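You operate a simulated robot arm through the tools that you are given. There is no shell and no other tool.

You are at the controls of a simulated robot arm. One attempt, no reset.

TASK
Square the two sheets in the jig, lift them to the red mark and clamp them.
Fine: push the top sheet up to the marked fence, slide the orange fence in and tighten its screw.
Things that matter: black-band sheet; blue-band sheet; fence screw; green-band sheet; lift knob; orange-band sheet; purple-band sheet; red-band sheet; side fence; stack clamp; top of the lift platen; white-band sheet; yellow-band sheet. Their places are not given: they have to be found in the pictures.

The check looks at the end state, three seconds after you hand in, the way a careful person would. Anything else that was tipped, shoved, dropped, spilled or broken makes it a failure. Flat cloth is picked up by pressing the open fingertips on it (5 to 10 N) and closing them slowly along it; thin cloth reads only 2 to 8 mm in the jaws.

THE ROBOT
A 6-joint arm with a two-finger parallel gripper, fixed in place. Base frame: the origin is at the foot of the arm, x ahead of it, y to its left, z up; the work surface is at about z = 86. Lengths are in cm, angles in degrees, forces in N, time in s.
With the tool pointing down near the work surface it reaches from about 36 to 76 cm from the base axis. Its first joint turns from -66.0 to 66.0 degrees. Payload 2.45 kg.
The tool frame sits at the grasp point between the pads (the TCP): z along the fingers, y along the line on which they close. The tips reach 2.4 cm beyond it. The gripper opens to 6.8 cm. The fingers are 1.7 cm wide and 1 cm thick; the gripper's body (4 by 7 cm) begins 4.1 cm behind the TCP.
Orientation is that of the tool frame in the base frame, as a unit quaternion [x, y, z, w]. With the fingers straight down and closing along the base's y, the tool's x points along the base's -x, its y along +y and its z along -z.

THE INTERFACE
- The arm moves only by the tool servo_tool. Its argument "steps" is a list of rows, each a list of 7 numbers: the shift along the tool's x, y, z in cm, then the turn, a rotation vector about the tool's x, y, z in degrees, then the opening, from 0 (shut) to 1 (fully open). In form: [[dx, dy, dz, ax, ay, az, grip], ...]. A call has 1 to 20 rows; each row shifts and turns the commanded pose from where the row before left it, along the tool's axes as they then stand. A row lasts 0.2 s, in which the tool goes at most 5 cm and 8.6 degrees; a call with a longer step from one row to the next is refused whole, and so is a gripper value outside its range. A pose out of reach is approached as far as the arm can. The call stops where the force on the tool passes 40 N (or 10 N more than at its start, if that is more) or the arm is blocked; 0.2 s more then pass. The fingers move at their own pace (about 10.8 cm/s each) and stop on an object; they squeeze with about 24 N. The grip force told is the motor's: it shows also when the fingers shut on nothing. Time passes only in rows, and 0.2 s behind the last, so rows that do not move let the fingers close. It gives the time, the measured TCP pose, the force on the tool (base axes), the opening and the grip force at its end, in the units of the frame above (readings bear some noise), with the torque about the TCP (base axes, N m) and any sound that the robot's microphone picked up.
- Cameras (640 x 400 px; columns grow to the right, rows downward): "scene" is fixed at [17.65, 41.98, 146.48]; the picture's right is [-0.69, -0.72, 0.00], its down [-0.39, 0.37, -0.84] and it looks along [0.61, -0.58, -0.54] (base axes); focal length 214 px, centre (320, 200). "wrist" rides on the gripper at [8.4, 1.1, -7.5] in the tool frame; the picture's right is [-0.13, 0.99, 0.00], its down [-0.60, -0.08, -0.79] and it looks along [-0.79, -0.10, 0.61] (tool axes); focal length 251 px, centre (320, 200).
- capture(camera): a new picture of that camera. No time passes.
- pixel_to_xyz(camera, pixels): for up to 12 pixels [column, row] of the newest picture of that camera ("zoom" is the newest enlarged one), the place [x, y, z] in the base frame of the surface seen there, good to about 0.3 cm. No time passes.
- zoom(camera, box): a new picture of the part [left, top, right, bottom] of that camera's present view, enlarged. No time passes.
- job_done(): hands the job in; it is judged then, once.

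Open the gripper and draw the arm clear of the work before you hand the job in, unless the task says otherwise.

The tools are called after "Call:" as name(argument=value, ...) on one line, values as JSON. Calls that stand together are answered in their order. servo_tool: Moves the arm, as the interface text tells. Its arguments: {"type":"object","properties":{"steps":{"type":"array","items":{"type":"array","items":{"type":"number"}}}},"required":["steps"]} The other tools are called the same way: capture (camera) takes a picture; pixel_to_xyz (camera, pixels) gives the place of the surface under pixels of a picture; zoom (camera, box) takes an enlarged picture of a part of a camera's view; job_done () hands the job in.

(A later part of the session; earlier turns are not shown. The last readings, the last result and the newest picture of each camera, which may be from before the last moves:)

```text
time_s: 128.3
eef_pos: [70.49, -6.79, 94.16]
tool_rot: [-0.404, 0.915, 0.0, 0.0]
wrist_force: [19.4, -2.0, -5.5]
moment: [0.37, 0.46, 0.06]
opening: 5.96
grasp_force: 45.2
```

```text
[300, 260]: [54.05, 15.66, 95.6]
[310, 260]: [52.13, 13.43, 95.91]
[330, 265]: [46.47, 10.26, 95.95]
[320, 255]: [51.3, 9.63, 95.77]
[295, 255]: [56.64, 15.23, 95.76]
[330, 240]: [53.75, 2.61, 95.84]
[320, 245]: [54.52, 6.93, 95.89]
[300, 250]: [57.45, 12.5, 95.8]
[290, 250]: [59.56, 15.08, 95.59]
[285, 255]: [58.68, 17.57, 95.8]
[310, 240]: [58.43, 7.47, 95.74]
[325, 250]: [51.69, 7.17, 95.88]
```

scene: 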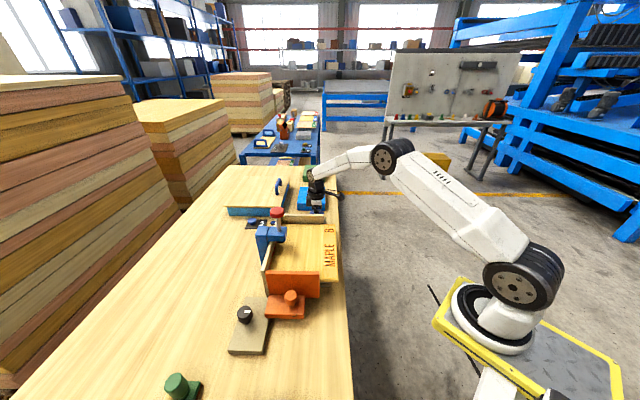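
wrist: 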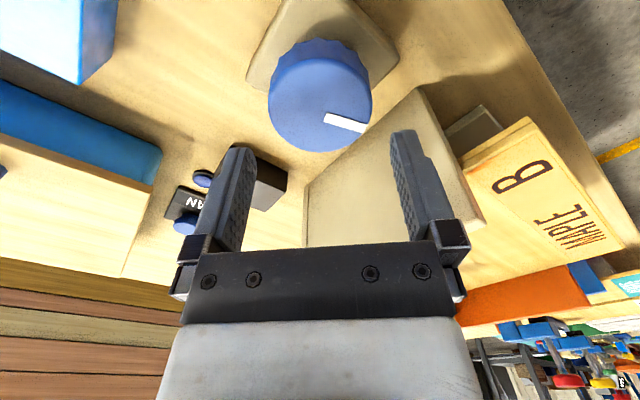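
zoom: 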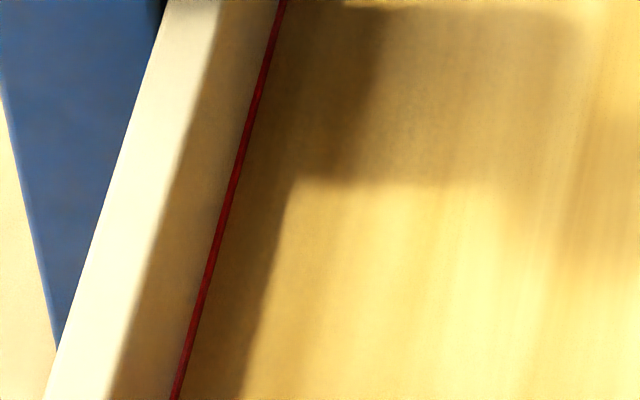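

Now about half of the red line shows above the sheet; stack top z≈95.8. I release the knob, rise, and go to the front to verify the level against the red line from another viewpoint.

Call:
servo_tool(steps=[[0, 0, 0, 0, 0, 0, 0.8], [0, 0, 0, 0, 0, 0, 1], [0, 0, 0, 0, 0, 0, 1], [0, 0, -3, 0, 0, 0, 1], [0, 0, -5, 0, 0, 0, 1], [0, 0, -5, 0, 0, 0, 1], [0, 0, -5, 0, 0, 0, 1], [0, 0, -2, 0, 0, 0, 1], [1.745, 3.887, 0, 0, 0, 0, 1], [1.745, 3.887, 0, 0, 0, 0, 1], [1.745, 3.887, 0, 0, 0, 0, 1], [1.745, 3.887, 0, 0, 0, 0, 1], [1.745, 3.887, 0, 0, 0, 0, 1], [1.745, 3.887, 0, 0, 0, 0, 1]])

Call:
capture(camera="wrist")

Call:
zoom(camera="wrist", box=[250, 150, 410, 250])

Call:
zoom(camera="scene", box=[272, 252, 284, 262])

```text
time_s: 131.3
eef_pos: [46.07, 1.26, 114.19]
tool_rot: [-0.404, 0.915, 0.0, -0.001]
wrist_force: [0.3, -0.2, 0.1]
moment: [-0.01, -0.02, -0.01]
opening: 6.81
grasp_force: 0.1
```

```text
taken
```

wrist: 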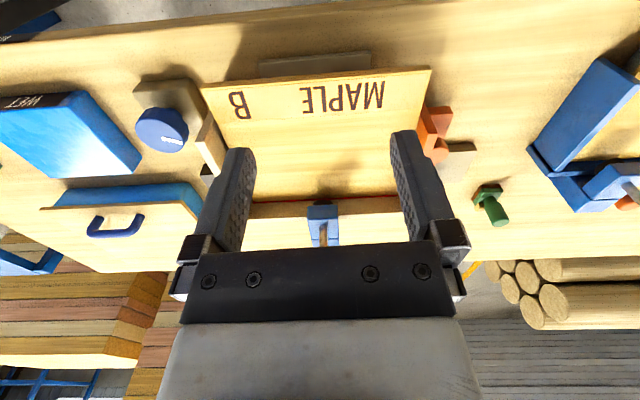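

```text
4.00 times, centred on (330, 200) of wrist
```

zoom: 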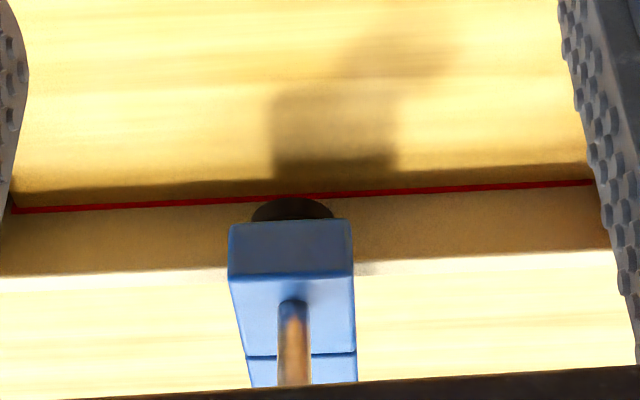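

```text
16.00 times, centred on (278, 257) of scene
```

zoom: 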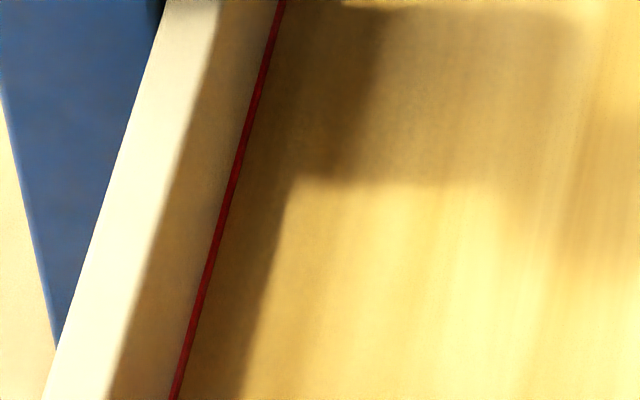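

From this side too about half of the red line's thickness shows, so the stack top sits at the mark. Next the clamp: I zoom at the red-topped plunger and its black pad.

Call:
zoom(camera="scene", box=[250, 200, 306, 250])

Call:
pixel_to_xyz(camera="zoom", pixels=[[297, 55], [250, 55], [345, 55], [297, 25], [297, 80], [297, 105], [318, 150], [320, 220], [270, 230], [360, 230], [330, 320], [330, 335]])

Call:
pixel_to_xyz(camera="wrist", pixels=[[325, 218], [325, 207], [322, 202], [315, 203], [330, 203], [323, 235], [310, 210], [336, 210], [316, 220], [300, 170]])

```text
8.00 times, centred on (278, 225) of scene
```

zoom: 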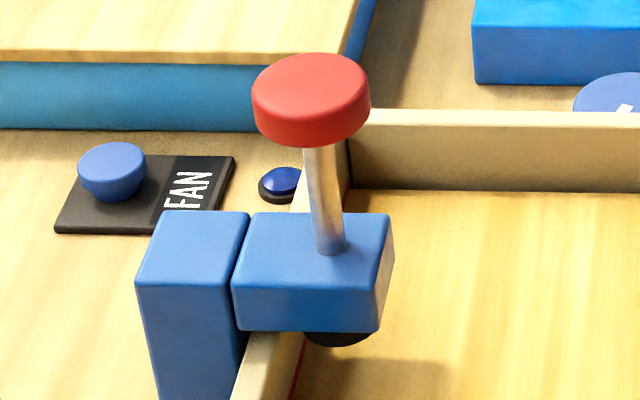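

```text
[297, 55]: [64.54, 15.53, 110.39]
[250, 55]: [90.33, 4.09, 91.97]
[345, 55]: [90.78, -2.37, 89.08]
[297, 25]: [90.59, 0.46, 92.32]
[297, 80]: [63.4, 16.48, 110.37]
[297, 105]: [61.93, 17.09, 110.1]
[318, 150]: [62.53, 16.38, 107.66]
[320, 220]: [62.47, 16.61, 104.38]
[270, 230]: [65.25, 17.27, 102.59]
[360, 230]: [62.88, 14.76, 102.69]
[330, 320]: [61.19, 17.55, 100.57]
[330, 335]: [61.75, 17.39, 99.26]
```

```text
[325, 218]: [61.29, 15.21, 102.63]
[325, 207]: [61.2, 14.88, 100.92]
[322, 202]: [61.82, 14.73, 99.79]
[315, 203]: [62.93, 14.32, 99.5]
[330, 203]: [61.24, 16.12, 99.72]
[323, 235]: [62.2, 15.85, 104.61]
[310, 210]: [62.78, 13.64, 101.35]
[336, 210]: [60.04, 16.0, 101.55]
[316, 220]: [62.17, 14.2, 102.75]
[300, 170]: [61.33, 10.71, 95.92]
```

The clamp: red cap top z≈110.4 on a shaft at ≈(62.65,16.3), with the black pad's underside at z≈99.4, i.e. ~3.5 cm above the stack. I move over it with the fingers closed to try pressing it down.

Call:
servo_tool(steps=[[0, 0, -3.5, 0, 0, 0, 0], [-4.456, -0.42, 0, 0, 0, 0, 0], [-4.456, -0.42, 0, 0, 0, 0, 0], [-4.456, -0.42, 0, 0, 0, 0, 0], [-4.456, -0.42, 0, 0, 0, 0, 0], [-4.456, -0.42, 0, 0, 0, 0, 0]])

Call:
capture(camera="wrist")

Call:
zoom(camera="scene", box=[240, 170, 336, 250])

```text
time_s: 132.7
eef_pos: [62.79, 16.47, 117.59]
tool_rot: [-0.404, 0.915, -0.002, -0.001]
wrist_force: [0.0, 0.3, -0.8]
moment: [0.0, 0.01, 0.03]
opening: 0.03
grasp_force: 23.6
```

```text
taken
```

wrist: 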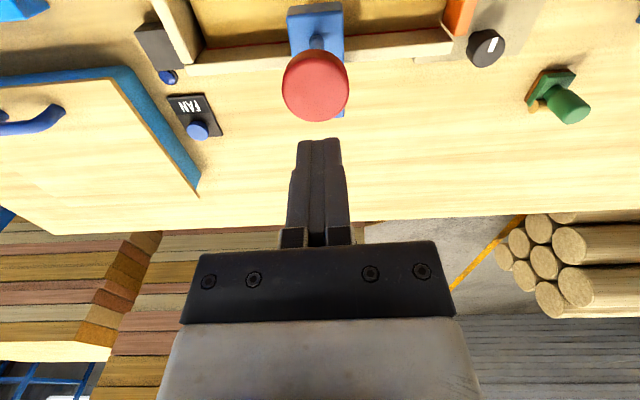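

```text
5.00 times, centred on (288, 210) of scene
```

zoom: 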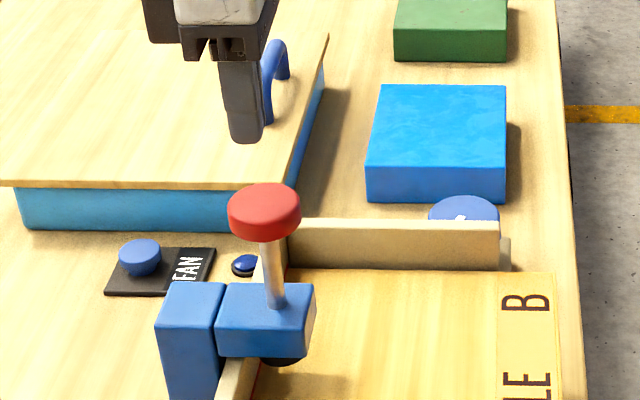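

Cap is nearly under the tool; small correction then descend to just above it and press in small steps.

Call:
servo_tool(steps=[[0.15, -0.2, 2.5, 0, 0, 0, 0], [0, 0, 1.8, 0, 0, 0, 0], [0, 0, 0.3, 0, 0, 0, 0], [0, 0, 0.3, 0, 0, 0, 0], [0, 0, 0.3, 0, 0, 0, 0]])

Call:
zoom(camera="scene", box=[240, 190, 336, 250])

```text
time_s: 133.9
eef_pos: [62.64, 16.16, 112.31]
tool_rot: [-0.405, 0.914, 0.0, -0.002]
wrist_force: [0.7, -0.7, 2.1]
moment: [-0.02, 0.0, 0.02]
opening: 0.0
grasp_force: 23.7
```

```text
6.67 times, centred on (288, 220) of scene
```

zoom: 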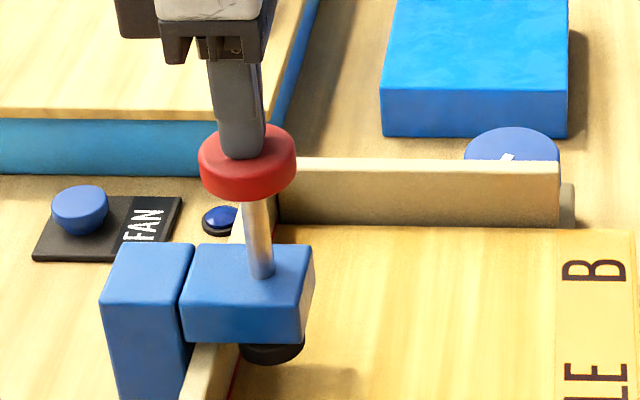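

The plunger moves down with only ~2 N. I continue pressing in small steps.

Call:
servo_tool(steps=[[0, 0, 0.3, 0, 0, 0, 0], [0, 0, 0.3, 0, 0, 0, 0], [0, 0, 0.3, 0, 0, 0, 0], [0, 0, 0.3, 0, 0, 0, 0], [0, 0, 0.3, 0, 0, 0, 0], [0, 0, 0.3, 0, 0, 0, 0], [0, 0, 0.3, 0, 0, 0, 0], [0, 0, 0.3, 0, 0, 0, 0]])

Call:
zoom(camera="scene", box=[240, 190, 336, 250])

```text
time_s: 135.7
eef_pos: [62.66, 16.14, 109.95]
tool_rot: [-0.405, 0.914, -0.001, -0.002]
wrist_force: [-2.7, 0.5, 4.4]
moment: [0.03, 0.03, 0.01]
opening: 0.0
grasp_force: 23.3
```

```text
6.67 times, centred on (288, 220) of scene
```

zoom: 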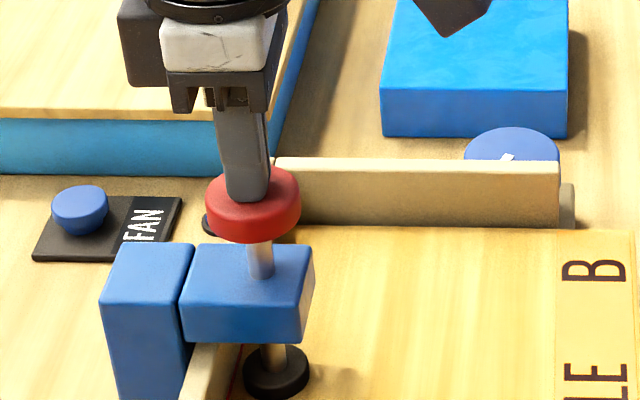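

The pad is close above the stack. Smaller steps until the force rises.

Call:
servo_tool(steps=[[0, 0, 0.15, 0, 0, 0, 0], [0, 0, 0.15, 0, 0, 0, 0], [0, 0, 0.15, 0, 0, 0, 0], [0, 0, 0.15, 0, 0, 0, 0]])

Call:
zoom(camera="scene", box=[240, 190, 336, 250])

Call:
zoom(camera="scene", box=[272, 252, 284, 262])

```text
time_s: 136.7
eef_pos: [62.68, 16.14, 109.63]
tool_rot: [-0.404, 0.915, -0.002, 0.0]
wrist_force: [-7.0, -2.0, 23.7]
moment: [-0.07, 0.13, 0.03]
opening: 0.01
grasp_force: 24.1
```

```text
6.67 times, centred on (288, 220) of scene
```

zoom: 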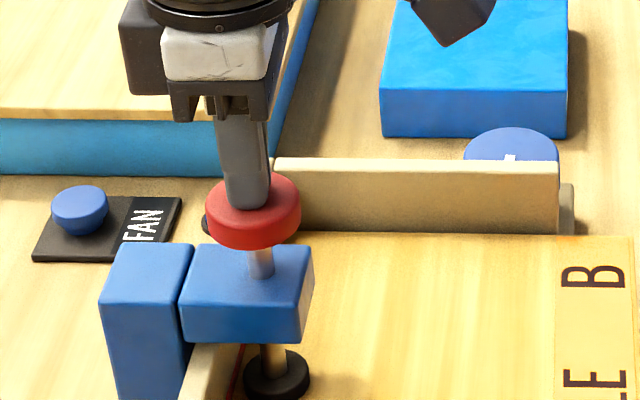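

```text
16.00 times, centred on (278, 257) of scene
```

zoom: 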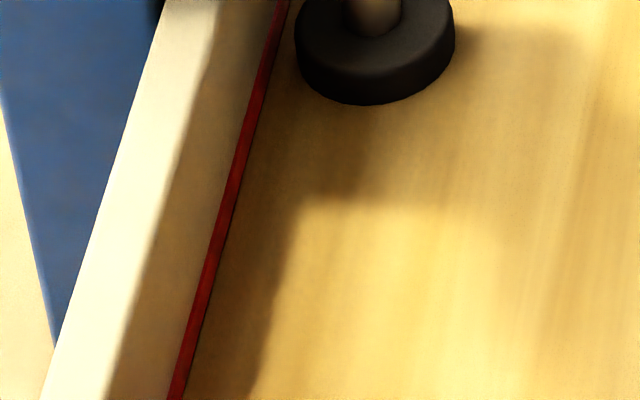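

Force rose to 24 N: the pad is on the stack, but the stack was pressed down ~0.3 cm (more of the red line shows). I lift off gently and see whether the plunger stays.

Call:
servo_tool(steps=[[0, 0, -0.3, 0, 0, 0, 0], [0, 0, -0.5, 0, 0, 0, 0], [0, 0, -1.5, 0, 0, 0, 0], [0, 0, -4, 0, 0, 0, 0], [0, 0, -4, 0, 0, 0, 0]])

Call:
zoom(camera="scene", box=[240, 190, 336, 250])

Call:
zoom(camera="scene", box=[272, 252, 284, 262])

Call:
capture(camera="scene")

Call:
pixel_to_xyz(camera="scene", pixels=[[300, 260], [310, 260], [330, 265], [320, 255], [295, 255], [330, 240], [320, 245], [300, 250], [290, 250], [285, 258], [310, 240], [325, 250]])

```text
time_s: 137.9
eef_pos: [62.8, 16.32, 119.52]
tool_rot: [-0.404, 0.915, 0.0, -0.002]
wrist_force: [-0.4, 0.2, 0.6]
moment: [0.03, -0.01, 0.0]
opening: 0.02
grasp_force: 23.7
```

```text
6.67 times, centred on (288, 220) of scene
```

zoom: 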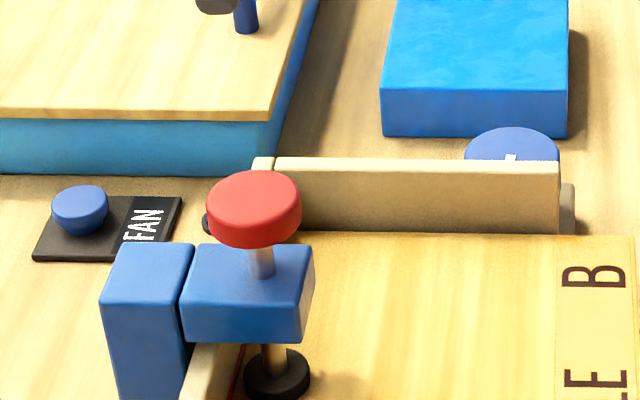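

```text
16.00 times, centred on (278, 257) of scene
```

zoom: 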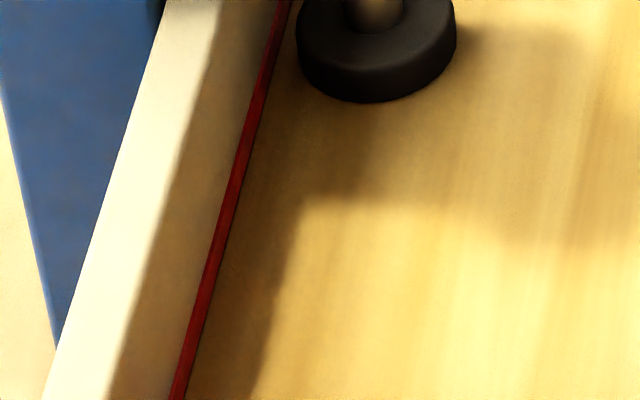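

```text
taken
```

scene: 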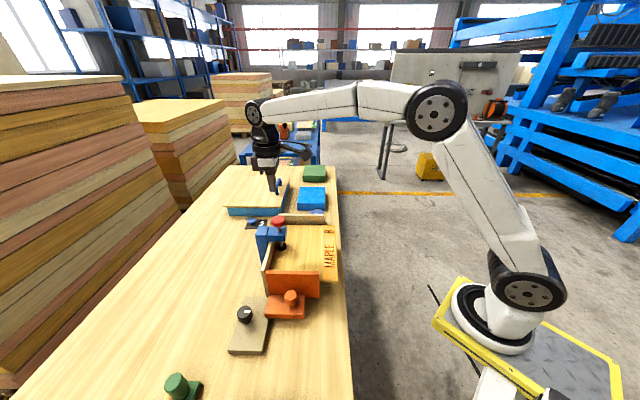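

```text
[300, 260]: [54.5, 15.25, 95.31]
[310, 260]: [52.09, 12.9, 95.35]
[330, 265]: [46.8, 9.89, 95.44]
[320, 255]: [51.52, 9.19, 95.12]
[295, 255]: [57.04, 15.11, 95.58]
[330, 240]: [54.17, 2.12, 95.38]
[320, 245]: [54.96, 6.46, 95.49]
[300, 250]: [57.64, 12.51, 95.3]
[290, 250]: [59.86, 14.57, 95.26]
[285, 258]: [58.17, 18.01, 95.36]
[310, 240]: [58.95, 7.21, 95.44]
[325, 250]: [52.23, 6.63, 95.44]
```

The plunger stays down by itself; the stack top is now z≈95.37. I return to the lift knob to raise it back ~0.4 cm (≈17°) against the pad.

Call:
servo_tool(steps=[[1.985, -3.517, 0, 0, 0, 0, 1], [1.985, -3.517, 0, 0, 0, 0, 1], [1.985, -3.517, 0, 0, 0, 0, 1], [1.985, -3.517, 0, 0, 0, 0, 1], [1.985, -3.517, 0, 0, 0, 0, 1], [1.985, -3.517, 0, 0, 0, 0, 1], [0, 0, 0, 0, 0, -8.1, 1], [0, 0, 0, 0, 0, -8.1, 1], [0, 0, 0, 0, 0, -8.1, 1], [0, 0, 0, 0, 0, -8.1, 1], [0, 0, 5, 0, 0, 0, 1], [0, 0, 5, 0, 0, 0, 1], [0, 0, 5, 0, 0, 0, 1], [0, 0, 5, 0, 0, 0, 1]])

Call:
capture(camera="wrist")

```text
time_s: 140.9
eef_pos: [70.31, -6.85, 99.63]
tool_rot: [-0.643, 0.765, 0.0, -0.001]
wrist_force: [-0.1, 0.1, 0.1]
moment: [-0.01, -0.01, 0.02]
opening: 6.8
grasp_force: 0.1
```

```text
taken
```

wrist: 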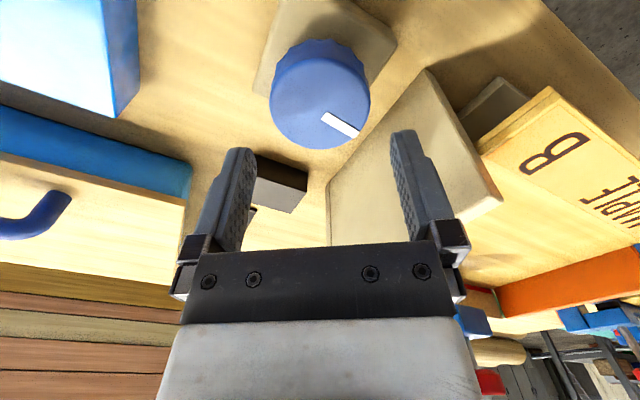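

Positioned above the lift knob; I descend and grip.

Call:
servo_tool(steps=[[-0.15, -0.05, 2, 0, 0, 0, 1], [0, 0, 2, 0, 0, 0, 1], [0, 0, 1.5, 0, 0, 0, 1], [0, 0, 0, 0, 0, 0, 0.9], [0, 0, 0, 0, 0, 0, 0.8], [0, 0, 0, 0, 0, 0, 0.7], [0, 0, 0, 0, 0, 0, 0.6], [0, 0, 0, 0, 0, 0, 0.6]])

Call:
servo_tool(steps=[[0, 0, 0, 0, 0, 5, 0.6], [0, 0, 0, 0, 0, 5, 0.6], [0, 0, 0, 0, 0, 4, 0.6], [0, 0, 0, 0, 0, 0, 0.6]])

Call:
zoom(camera="scene", box=[240, 190, 336, 250])

Call:
zoom(camera="scene", box=[272, 252, 284, 262])

Call:
capture(camera="scene")

Call:
pixel_to_xyz(camera="scene", pixels=[[300, 260], [310, 260], [330, 265], [320, 255], [295, 255], [330, 240], [320, 245], [300, 250], [290, 250], [285, 258], [310, 240], [325, 250]])

```text
time_s: 142.7
eef_pos: [70.35, -6.8, 94.14]
tool_rot: [-0.644, 0.765, -0.001, -0.001]
wrist_force: [4.4, -0.9, -5.3]
moment: [-0.09, -1.21, 0.1]
opening: 5.97
grasp_force: 45.0
```

```text
time_s: 143.7
eef_pos: [70.37, -6.87, 94.16]
tool_rot: [-0.545, 0.839, -0.001, 0.0]
wrist_force: [7.9, 2.9, -5.1]
moment: [-0.14, -0.39, 0.16]
opening: 5.96
grasp_force: 44.6
```

```text
6.67 times, centred on (288, 220) of scene
```

zoom: 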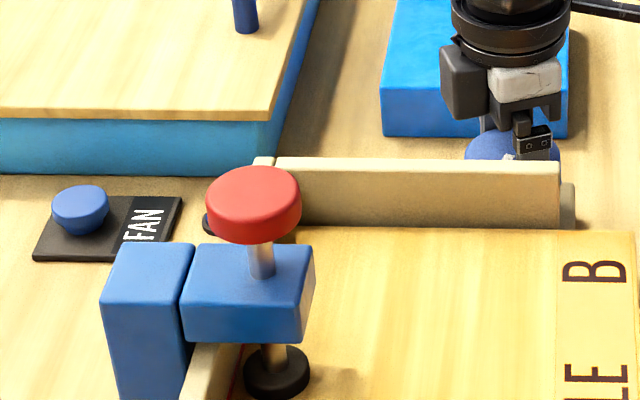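

```text
16.00 times, centred on (278, 257) of scene
```

zoom: 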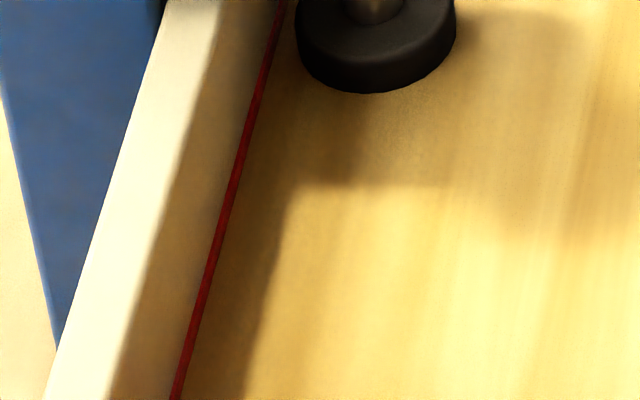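

```text
taken
```

scene: 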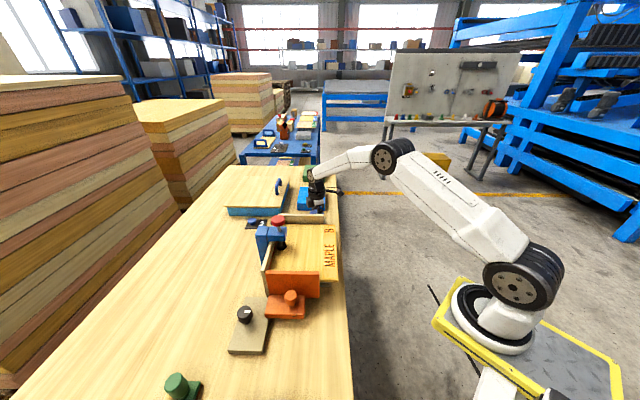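

```text
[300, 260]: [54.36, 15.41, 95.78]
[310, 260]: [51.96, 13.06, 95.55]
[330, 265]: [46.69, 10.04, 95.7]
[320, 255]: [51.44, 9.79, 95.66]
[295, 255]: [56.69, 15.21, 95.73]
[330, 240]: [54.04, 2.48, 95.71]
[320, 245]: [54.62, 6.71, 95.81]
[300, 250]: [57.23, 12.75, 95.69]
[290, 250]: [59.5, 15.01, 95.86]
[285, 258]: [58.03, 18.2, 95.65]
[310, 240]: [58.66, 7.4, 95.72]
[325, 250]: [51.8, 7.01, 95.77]
```

The stack is back at z≈95.72 with the plunger riding up with it in contact. I add 4° for the line's middle, then release.

Call:
servo_tool(steps=[[0, 0, 0, 0, 0, 4, 0.6], [0, 0, 0, 0, 0, 0, 0.6], [0, 0, 0, 0, 0, 0, 0.8], [0, 0, 0, 0, 0, 0, 1], [0, 0, 0, 0, 0, 0, 1], [0, 0, -3, 0, 0, 0, 1], [0, 0, -5, 0, 0, 0, 1], [0, 0, -5, 0, 0, 0, 1], [0, 0, -5, 0, 0, 0, 1], [0, 0, -5, 0, 0, 0, 1]])

Call:
zoom(camera="scene", box=[272, 252, 284, 262])

Call:
zoom(camera="scene", box=[240, 190, 336, 250])

Call:
capture(camera="scene")

Call:
pixel_to_xyz(camera="scene", pixels=[[300, 260], [310, 260], [330, 265], [320, 255], [295, 255], [330, 240], [320, 245], [300, 250], [290, 250], [285, 258], [310, 240], [325, 250]])

```text
time_s: 145.9
eef_pos: [70.43, -6.8, 117.23]
tool_rot: [-0.516, 0.857, 0.0, -0.001]
wrist_force: [-0.3, 0.2, 0.8]
moment: [0.0, -0.01, 0.04]
opening: 6.8
grasp_force: 0.0
```

```text
16.00 times, centred on (278, 257) of scene
```

zoom: 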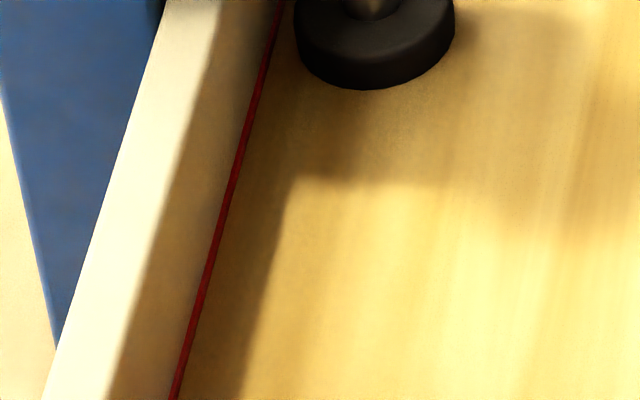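

```text
6.67 times, centred on (288, 220) of scene
```

zoom: 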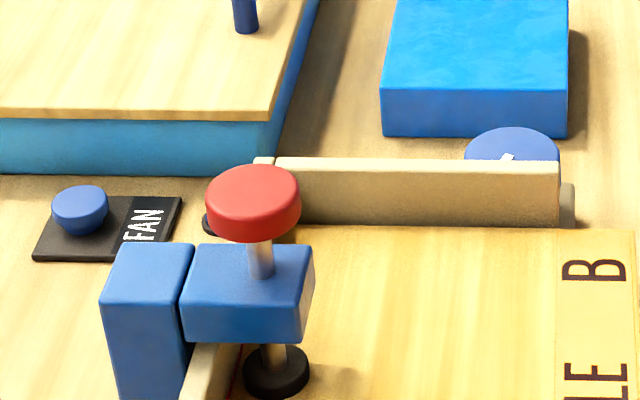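

```text
taken
```

scene: 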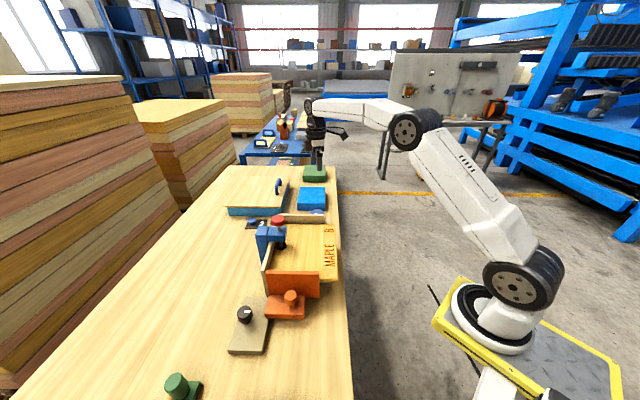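

```text
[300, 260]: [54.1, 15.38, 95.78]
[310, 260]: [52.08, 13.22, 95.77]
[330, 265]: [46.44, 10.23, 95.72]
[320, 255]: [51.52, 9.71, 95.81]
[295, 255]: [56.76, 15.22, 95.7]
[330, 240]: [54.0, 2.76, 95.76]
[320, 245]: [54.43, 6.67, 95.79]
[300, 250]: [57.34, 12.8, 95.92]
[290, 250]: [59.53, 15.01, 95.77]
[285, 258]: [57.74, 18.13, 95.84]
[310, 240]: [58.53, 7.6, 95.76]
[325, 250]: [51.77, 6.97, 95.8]
```

Stack top holds at z≈95.79, mid red line. I'll give the clamp a light final press to ensure firm contact; first measure the cap top and move above it.

Call:
pixel_to_xyz(camera="scene", pixels=[[278, 219], [276, 218], [280, 218], [278, 221]])

Call:
servo_tool(steps=[[-2.775, 2.937, 0, 0, 0, 0, 0], [-2.775, 2.937, 0, 0, 0, 0, 0], [-2.775, 2.937, 0, 0, 0, 0, 0], [-2.775, 2.937, 0, 0, 0, 0, 0], [-2.775, 2.937, 0, 0, 0, 0, 0], [-2.775, 2.937, 0, 0, 0, 0, 0], [0, 0, 0, 0, 0, 0, 0]])

Call:
capture(camera="wrist")

```text
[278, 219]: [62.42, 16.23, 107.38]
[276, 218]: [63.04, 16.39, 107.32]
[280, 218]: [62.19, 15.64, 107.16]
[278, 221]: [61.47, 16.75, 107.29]
```

```text
time_s: 147.5
eef_pos: [62.55, 16.35, 117.16]
tool_rot: [-0.515, 0.857, -0.002, -0.001]
wrist_force: [-0.7, 1.0, 0.8]
moment: [0.02, 0.0, 0.05]
opening: 0.01
grasp_force: 23.2
```

```text
taken
```

wrist: 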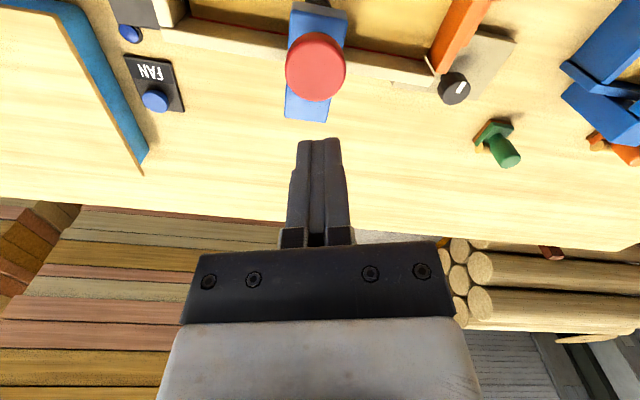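

Cap top is at z≈107.3 directly below. I descend to just above it (TCP 110.1).

Call:
servo_tool(steps=[[0, 0, 3, 0, 0, 0, 0], [0, 0, 3, 0, 0, 0, 0], [0, 0, 1.0, 0, 0, 0, 0], [0, 0, 0, 0, 0, 0, 0]])

Call:
servo_tool(steps=[[0, 0, 0.1, 0, 0, 0, 0], [0, 0, 0.1, 0, 0, 0, 0], [0, 0, 0, 0, 0, 0, 0]])

```text
time_s: 148.5
eef_pos: [62.44, 16.23, 110.19]
tool_rot: [-0.516, 0.857, 0.0, -0.002]
wrist_force: [0.0, -0.7, 0.6]
moment: [0.04, 0.0, 0.0]
opening: 0.0
grasp_force: 22.8
```

```text
time_s: 149.3
eef_pos: [62.42, 16.27, 110.07]
tool_rot: [-0.516, 0.857, -0.001, 0.0]
wrist_force: [-2.7, -0.2, 3.7]
moment: [0.04, 0.02, 0.02]
opening: 0.0
grasp_force: 23.7
```

Contact at ~3.7 N. One more 0.05 cm step for a firm but light press.

Call:
servo_tool(steps=[[0, 0, 0.05, 0, 0, 0, 0], [0, 0, 0, 0, 0, 0, 0]])

Call:
zoom(camera="scene", box=[272, 252, 284, 262])

```text
time_s: 149.9
eef_pos: [62.43, 16.27, 109.86]
tool_rot: [-0.515, 0.857, -0.001, -0.001]
wrist_force: [0.0, 2.1, 2.1]
moment: [0.06, -0.04, 0.01]
opening: 0.0
grasp_force: 23.2
```

```text
16.00 times, centred on (278, 257) of scene
```

zoom: 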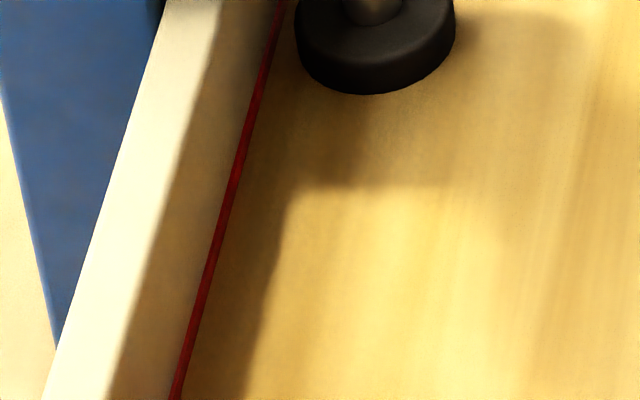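

The light press lowered the stack slightly (~0.1 cm) — the lift back-drives easily. I lift off and measure.

Call:
servo_tool(steps=[[0, 0, -0.3, 0, 0, 0, 0], [0, 0, -1, 0, 0, 0, 0], [0, 0, -4, 0, 0, 0, 0], [0, 0, -4, 0, 0, 0, 0]])

Call:
capture(camera="scene")

Call:
pixel_to_xyz(camera="scene", pixels=[[300, 260], [310, 260], [330, 265], [320, 255], [295, 255], [330, 240], [320, 245], [300, 250], [290, 250], [285, 258], [310, 240], [325, 250]])

Call:
zoom(camera="scene", box=[272, 252, 284, 262])

Call:
zoom(camera="scene", box=[262, 230, 302, 260])

```text
time_s: 150.9
eef_pos: [62.49, 16.2, 119.32]
tool_rot: [-0.516, 0.857, -0.001, -0.002]
wrist_force: [1.0, 0.4, 0.9]
moment: [-0.01, 0.0, 0.02]
opening: 0.02
grasp_force: 23.8
```

```text
taken
```

scene: 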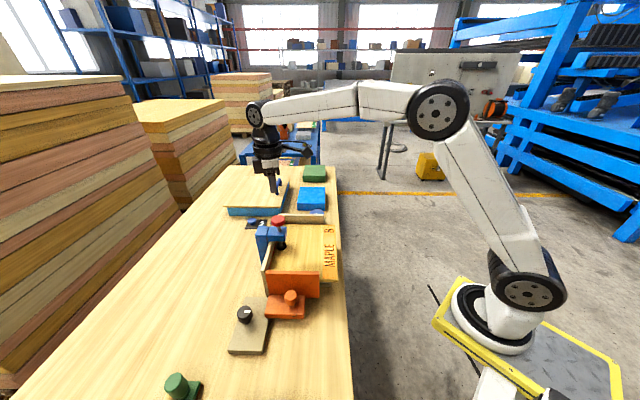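

```text
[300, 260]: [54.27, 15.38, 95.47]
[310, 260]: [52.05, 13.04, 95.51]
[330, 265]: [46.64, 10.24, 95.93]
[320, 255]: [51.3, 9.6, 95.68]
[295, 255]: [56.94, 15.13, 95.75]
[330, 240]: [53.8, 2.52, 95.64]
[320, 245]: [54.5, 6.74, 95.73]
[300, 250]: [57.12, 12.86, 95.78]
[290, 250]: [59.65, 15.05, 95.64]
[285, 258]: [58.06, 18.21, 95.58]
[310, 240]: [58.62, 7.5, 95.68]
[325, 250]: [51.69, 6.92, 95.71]
```

```text
16.00 times, centred on (278, 257) of scene
```

zoom: 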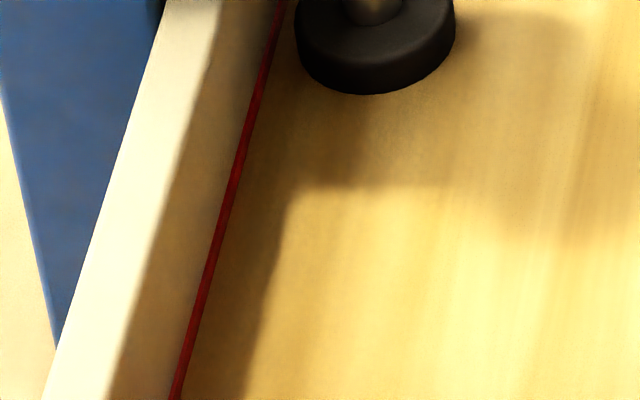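

```text
13.33 times, centred on (282, 245) of scene
```

zoom: 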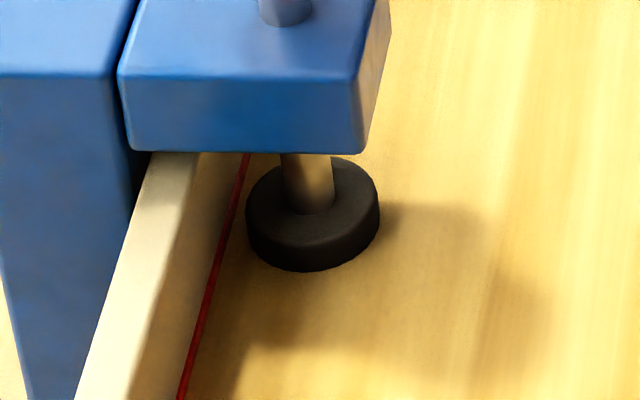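

Stack top is z≈95.68, line centre ≈95.75–95.9. I'll raise it about 0.12 cm (5–6°) once more so it presses against the pad at mid‑line.

Call:
servo_tool(steps=[[2.76, -2.953, 0, 0, 0, 0, 1], [2.76, -2.953, 0, 0, 0, 0, 1], [2.76, -2.953, 0, 0, 0, 0, 1], [2.76, -2.953, 0, 0, 0, 0, 1], [2.76, -2.953, 0, 0, 0, 0, 1], [2.76, -2.953, 0, 0, 0, 0, 1], [0, 0, 0, 0, 0, -6.5, 1], [0, 0, 0, 0, 0, -6.5, 1], [0, 0, 4.93, 0, 0, 0, 1], [0, 0, 4.93, 0, 0, 0, 1], [0, 0, 4.93, 0, 0, 0, 1], [0, 0, 4.93, 0, 0, 0, 1], [0, 0, 0, 0, 0, 0, 1]])

Call:
capture(camera="wrist")

```text
time_s: 153.7
eef_pos: [70.44, -6.71, 99.4]
tool_rot: [-0.609, 0.793, 0.001, -0.001]
wrist_force: [0.1, -0.3, 0.4]
moment: [-0.05, 0.01, 0.01]
opening: 6.79
grasp_force: 0.1
```

```text
taken
```

wrist: 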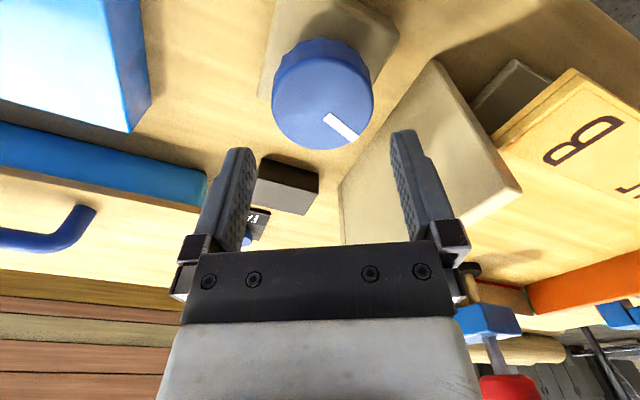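

Above the lift knob with the same alignment as before; descend, grip and turn 6° clockwise.

Call:
servo_tool(steps=[[0, 0, 2, 0, 0, 0, 1], [0, 0, 2, 0, 0, 0, 1], [0, 0, 1.3, 0, 0, 0, 1], [0, 0, 0, 0, 0, 0, 0.9], [0, 0, 0, 0, 0, 0, 0.8], [0, 0, 0, 0, 0, 0, 0.7], [0, 0, 0, 0, 0, 0, 0.6], [0, 0, 0, 0, 0, 3, 0.6], [0, 0, 0, 0, 0, 3, 0.6], [0, 0, 0, 0, 0, 0, 0.6]])

Call:
capture(camera="scene")

Call:
pixel_to_xyz(camera="scene", pixels=[[300, 260], [310, 260], [330, 265], [320, 255], [295, 255], [330, 240], [320, 245], [300, 250], [290, 250], [285, 258], [310, 240], [325, 250]])

Call:
zoom(camera="scene", box=[272, 252, 284, 262])

```text
time_s: 155.9
eef_pos: [70.41, -6.75, 94.25]
tool_rot: [-0.566, 0.824, -0.001, -0.002]
wrist_force: [-12.0, 2.6, 1.2]
moment: [0.26, -0.05, 0.18]
opening: 5.99
grasp_force: 45.1
```

```text
taken
```

scene: 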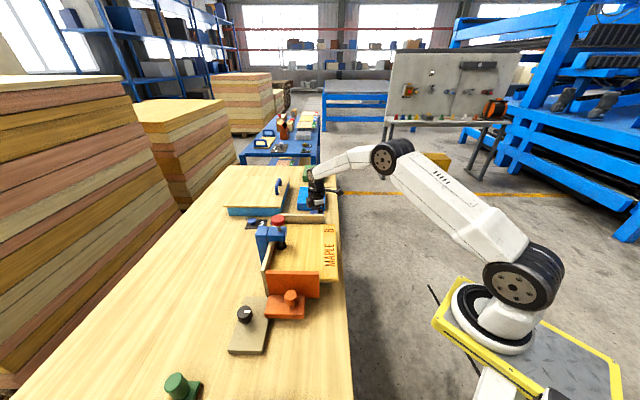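

```text
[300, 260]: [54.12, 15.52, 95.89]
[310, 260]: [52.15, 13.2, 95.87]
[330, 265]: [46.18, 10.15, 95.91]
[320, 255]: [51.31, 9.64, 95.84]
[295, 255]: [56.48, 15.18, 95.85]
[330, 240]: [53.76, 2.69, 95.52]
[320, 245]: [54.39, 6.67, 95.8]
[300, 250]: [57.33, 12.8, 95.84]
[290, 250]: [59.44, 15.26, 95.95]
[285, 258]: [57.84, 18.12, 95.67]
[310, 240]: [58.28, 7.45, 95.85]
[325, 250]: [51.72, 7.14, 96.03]
```

```text
16.00 times, centred on (278, 257) of scene
```

zoom: 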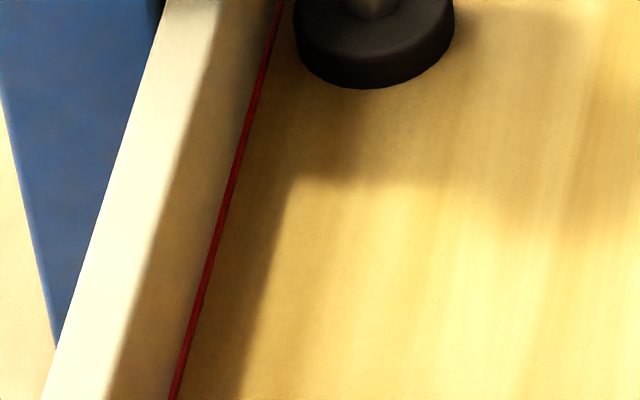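

Stack top z≈95.84 at the middle of the red mark with the pad pressed on it. I release, rise and retreat clear of the work.

Call:
servo_tool(steps=[[0, 0, 0, 0, 0, 0, 0.8], [0, 0, 0, 0, 0, 0, 1], [0, 0, 0, 0, 0, 0, 1], [0, 0, -2, 0, 0, 0, 1], [0, 0, -5, 0, 0, 0, 1], [0, 0, -5, 0, 0, 0, 1], [0, 0, -5, 0, 0, 0, 1], [0, 0, -5, 0, 0, 0, 1], [0, 0, -5, 0, 0, 0, 1]])

Call:
capture(camera="scene")

Call:
zoom(camera="scene", box=[230, 200, 358, 300])

Call:
pixel_to_xyz(camera="scene", pixels=[[300, 260], [310, 260], [330, 265], [320, 255], [295, 255], [330, 240], [320, 245], [300, 250], [290, 250], [285, 258], [310, 240], [325, 250]])

```text
time_s: 157.9
eef_pos: [70.37, -6.8, 121.16]
tool_rot: [-0.567, 0.824, 0.0, -0.002]
wrist_force: [0.2, -0.3, 0.5]
moment: [0.0, -0.01, -0.01]
opening: 6.8
grasp_force: 0.1
```

```text
taken
```

scene: 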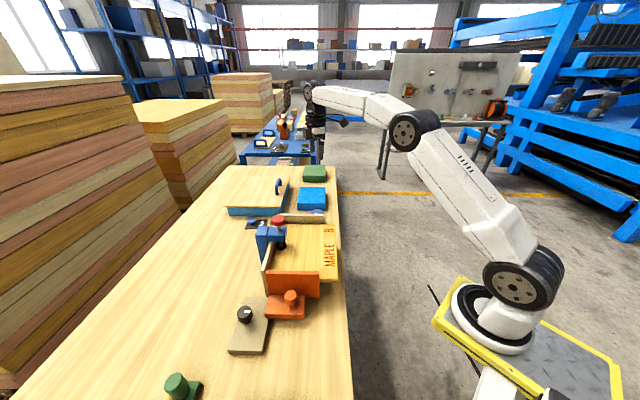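

```text
4.00 times, centred on (294, 250) of scene
```

zoom: 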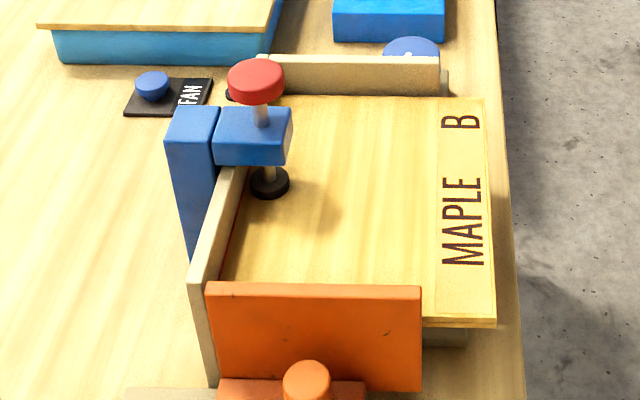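

```text
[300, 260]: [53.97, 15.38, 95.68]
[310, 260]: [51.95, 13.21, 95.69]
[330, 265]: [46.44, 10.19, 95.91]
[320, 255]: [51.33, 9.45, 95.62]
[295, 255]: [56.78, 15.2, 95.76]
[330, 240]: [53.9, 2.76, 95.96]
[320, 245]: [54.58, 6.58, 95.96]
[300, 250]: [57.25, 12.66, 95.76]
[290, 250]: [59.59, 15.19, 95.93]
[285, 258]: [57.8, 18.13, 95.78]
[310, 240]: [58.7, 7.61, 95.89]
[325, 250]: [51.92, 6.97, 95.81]
```

The stack holds at z≈95.8 with the pad on it. I move to the front side, clear of the jig, for a last check of squareness at both fences.

Call:
servo_tool(steps=[[0.195, 4.28, 0, 0, 0, 0, 1], [0.195, 4.28, 0, 0, 0, 0, 1], [0.195, 4.28, 0, 0, 0, 0, 1], [0.195, 4.28, 0, 0, 0, 0, 1], [0.195, 4.28, 0, 0, 0, 0, 1], [0.195, 4.28, 0, 0, 0, 0, 1], [0, 0, 0, 0, 0, 8, 1], [0, 0, 0, 0, 0, 8, 1], [0, 0, 0, 0, 0, 8, 1]])

Call:
capture(camera="wrist")

Call:
zoom(camera="wrist", box=[190, 30, 450, 190])

Call:
zoom(camera="wrist", box=[240, 130, 400, 230])

Call:
zoom(camera="scene", box=[300, 250, 370, 295])

Call:
zoom(camera="scene", box=[285, 208, 345, 245])

```text
time_s: 159.9
eef_pos: [45.92, 1.36, 121.35]
tool_rot: [-0.382, 0.924, -0.001, -0.002]
wrist_force: [-0.5, -0.2, -0.2]
moment: [0.03, -0.03, -0.03]
opening: 6.77
grasp_force: 0.1
```

```text
taken
```

wrist: 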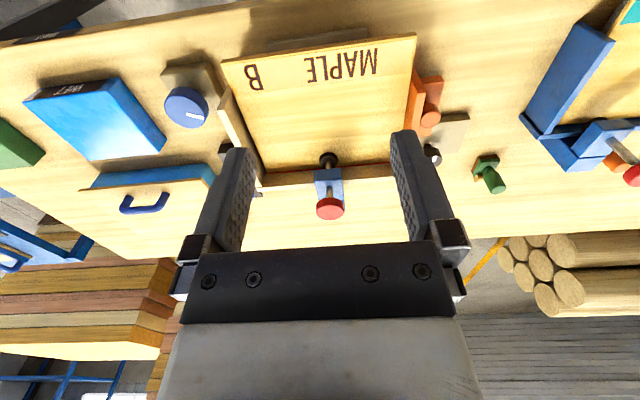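

```text
2.46 times, centred on (320, 110) of wrist
```

zoom: 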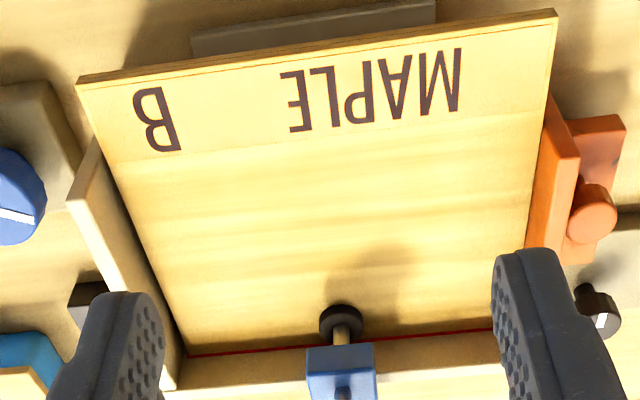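

```text
4.00 times, centred on (320, 180) of wrist
```

zoom: 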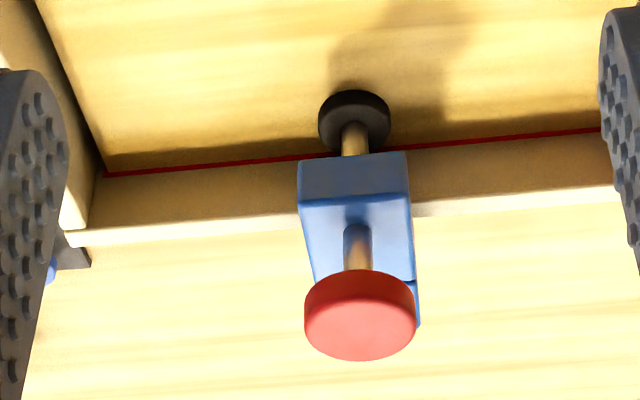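

```text
8.89 times, centred on (335, 272) of scene
```

zoom: 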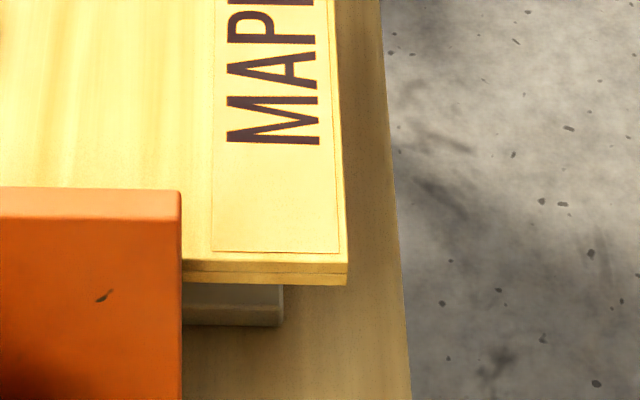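

```text
10.67 times, centred on (315, 226) of scene
```

zoom: 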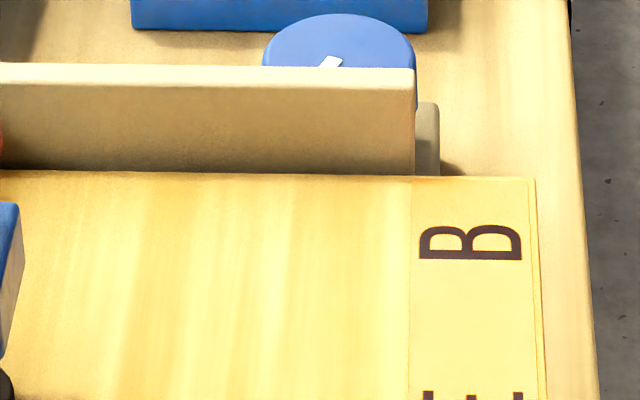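

The stack sits square; I check the dark band at the far fence (wrist zoom left side) to see if there's any gap, and at the orange fence.

Call:
zoom(camera="wrist", box=[210, 60, 290, 190])

Call:
zoom(camera="wrist", box=[370, 20, 450, 140])

Call:
pixel_to_xyz(camera="wrist", pixels=[[232, 80], [236, 90], [246, 120], [228, 80], [232, 90], [241, 120], [224, 75], [416, 40], [411, 75], [407, 105], [414, 75], [418, 80]])

```text
3.08 times, centred on (250, 125) of wrist
```

zoom: 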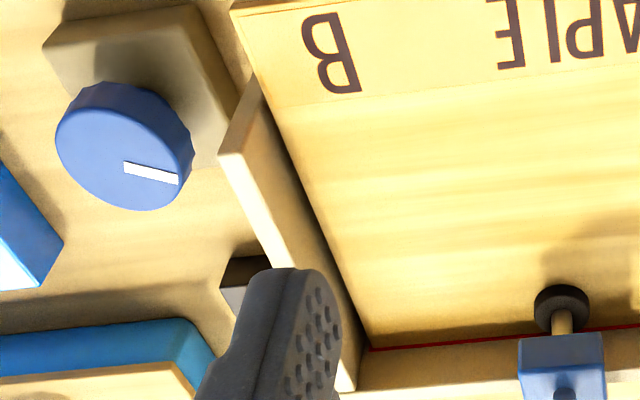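

```text
3.33 times, centred on (410, 80) of wrist
```

zoom: 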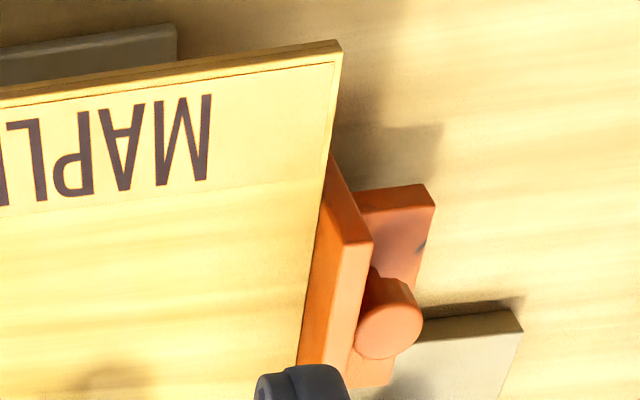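

```text
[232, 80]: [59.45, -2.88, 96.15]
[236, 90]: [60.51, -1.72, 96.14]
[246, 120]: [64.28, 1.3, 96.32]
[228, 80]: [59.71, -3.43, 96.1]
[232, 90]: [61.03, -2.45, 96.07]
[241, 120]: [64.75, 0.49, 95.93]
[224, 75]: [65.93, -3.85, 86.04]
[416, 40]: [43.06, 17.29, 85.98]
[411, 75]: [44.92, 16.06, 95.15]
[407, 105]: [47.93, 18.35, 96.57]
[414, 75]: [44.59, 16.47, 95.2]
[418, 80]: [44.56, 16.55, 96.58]
```

Both fences contact the stack and the pad is down. I draw the arm up and back with the gripper open, then check that everything holds.

Call:
servo_tool(steps=[[1.2, 0, -3, 0, 0, 0, 1], [1.2, 0, -3, 0, 0, 0, 1], [1.2, 0, -3, 0, 0, 0, 1], [1.2, 0, -3, 0, 0, 0, 1], [1.2, 0, -3, 0, 0, 0, 1], [0, 0, 0, 0, 0, 0, 1], [0, 0, 0, 0, 0, 0, 1], [0, 0, 0, 0, 0, 0, 1], [0, 0, 0, 0, 0, 0, 1], [0, 0, 0, 0, 0, 0, 1]])

Call:
capture(camera="scene")

Call:
zoom(camera="scene", box=[230, 200, 358, 300])

Call:
pixel_to_xyz(camera="scene", pixels=[[300, 260], [310, 260], [330, 265], [320, 255], [295, 255], [330, 240], [320, 245], [300, 250], [290, 250], [285, 258], [310, 240], [325, 250]])

Call:
zoom(camera="scene", box=[272, 252, 284, 262])

```text
time_s: 162.1
eef_pos: [41.86, -2.8, 136.35]
tool_rot: [-0.383, 0.924, -0.001, -0.001]
wrist_force: [0.1, -0.1, 0.0]
moment: [0.0, -0.03, -0.02]
opening: 6.78
grasp_force: 0.1
```

```text
taken
```

scene: 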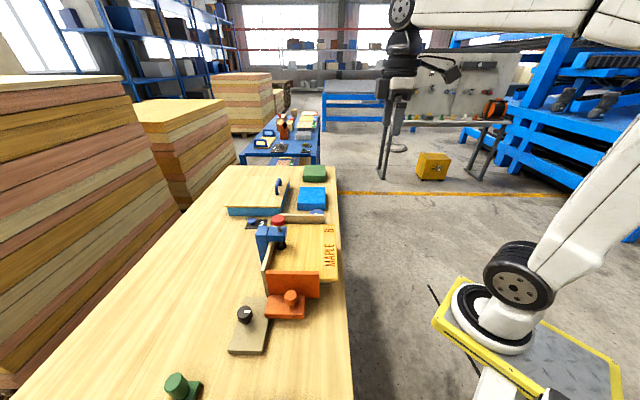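

```text
4.00 times, centred on (294, 250) of scene
```

zoom: 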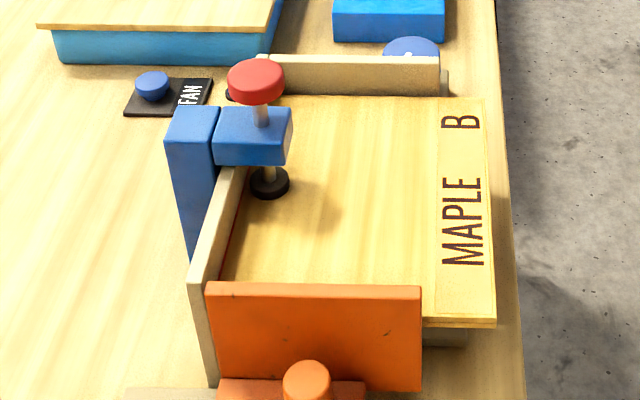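

```text
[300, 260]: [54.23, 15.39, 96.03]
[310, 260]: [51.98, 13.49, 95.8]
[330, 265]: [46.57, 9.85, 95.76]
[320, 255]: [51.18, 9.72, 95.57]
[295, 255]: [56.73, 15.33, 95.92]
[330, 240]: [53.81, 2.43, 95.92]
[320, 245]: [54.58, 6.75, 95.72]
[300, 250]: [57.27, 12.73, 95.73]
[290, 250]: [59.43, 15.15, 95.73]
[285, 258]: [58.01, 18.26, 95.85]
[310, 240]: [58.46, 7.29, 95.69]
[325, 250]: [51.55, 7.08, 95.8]
```

```text
16.00 times, centred on (278, 257) of scene
```

zoom: 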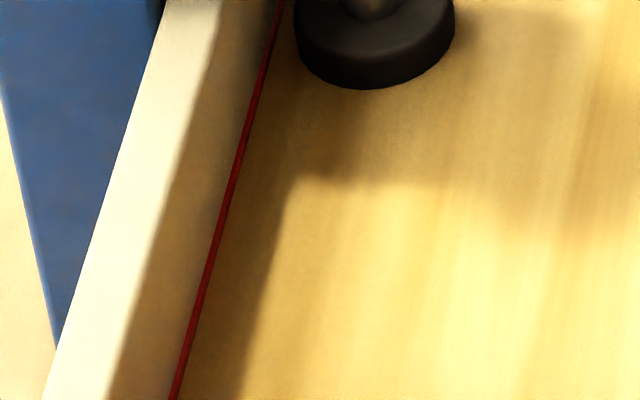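

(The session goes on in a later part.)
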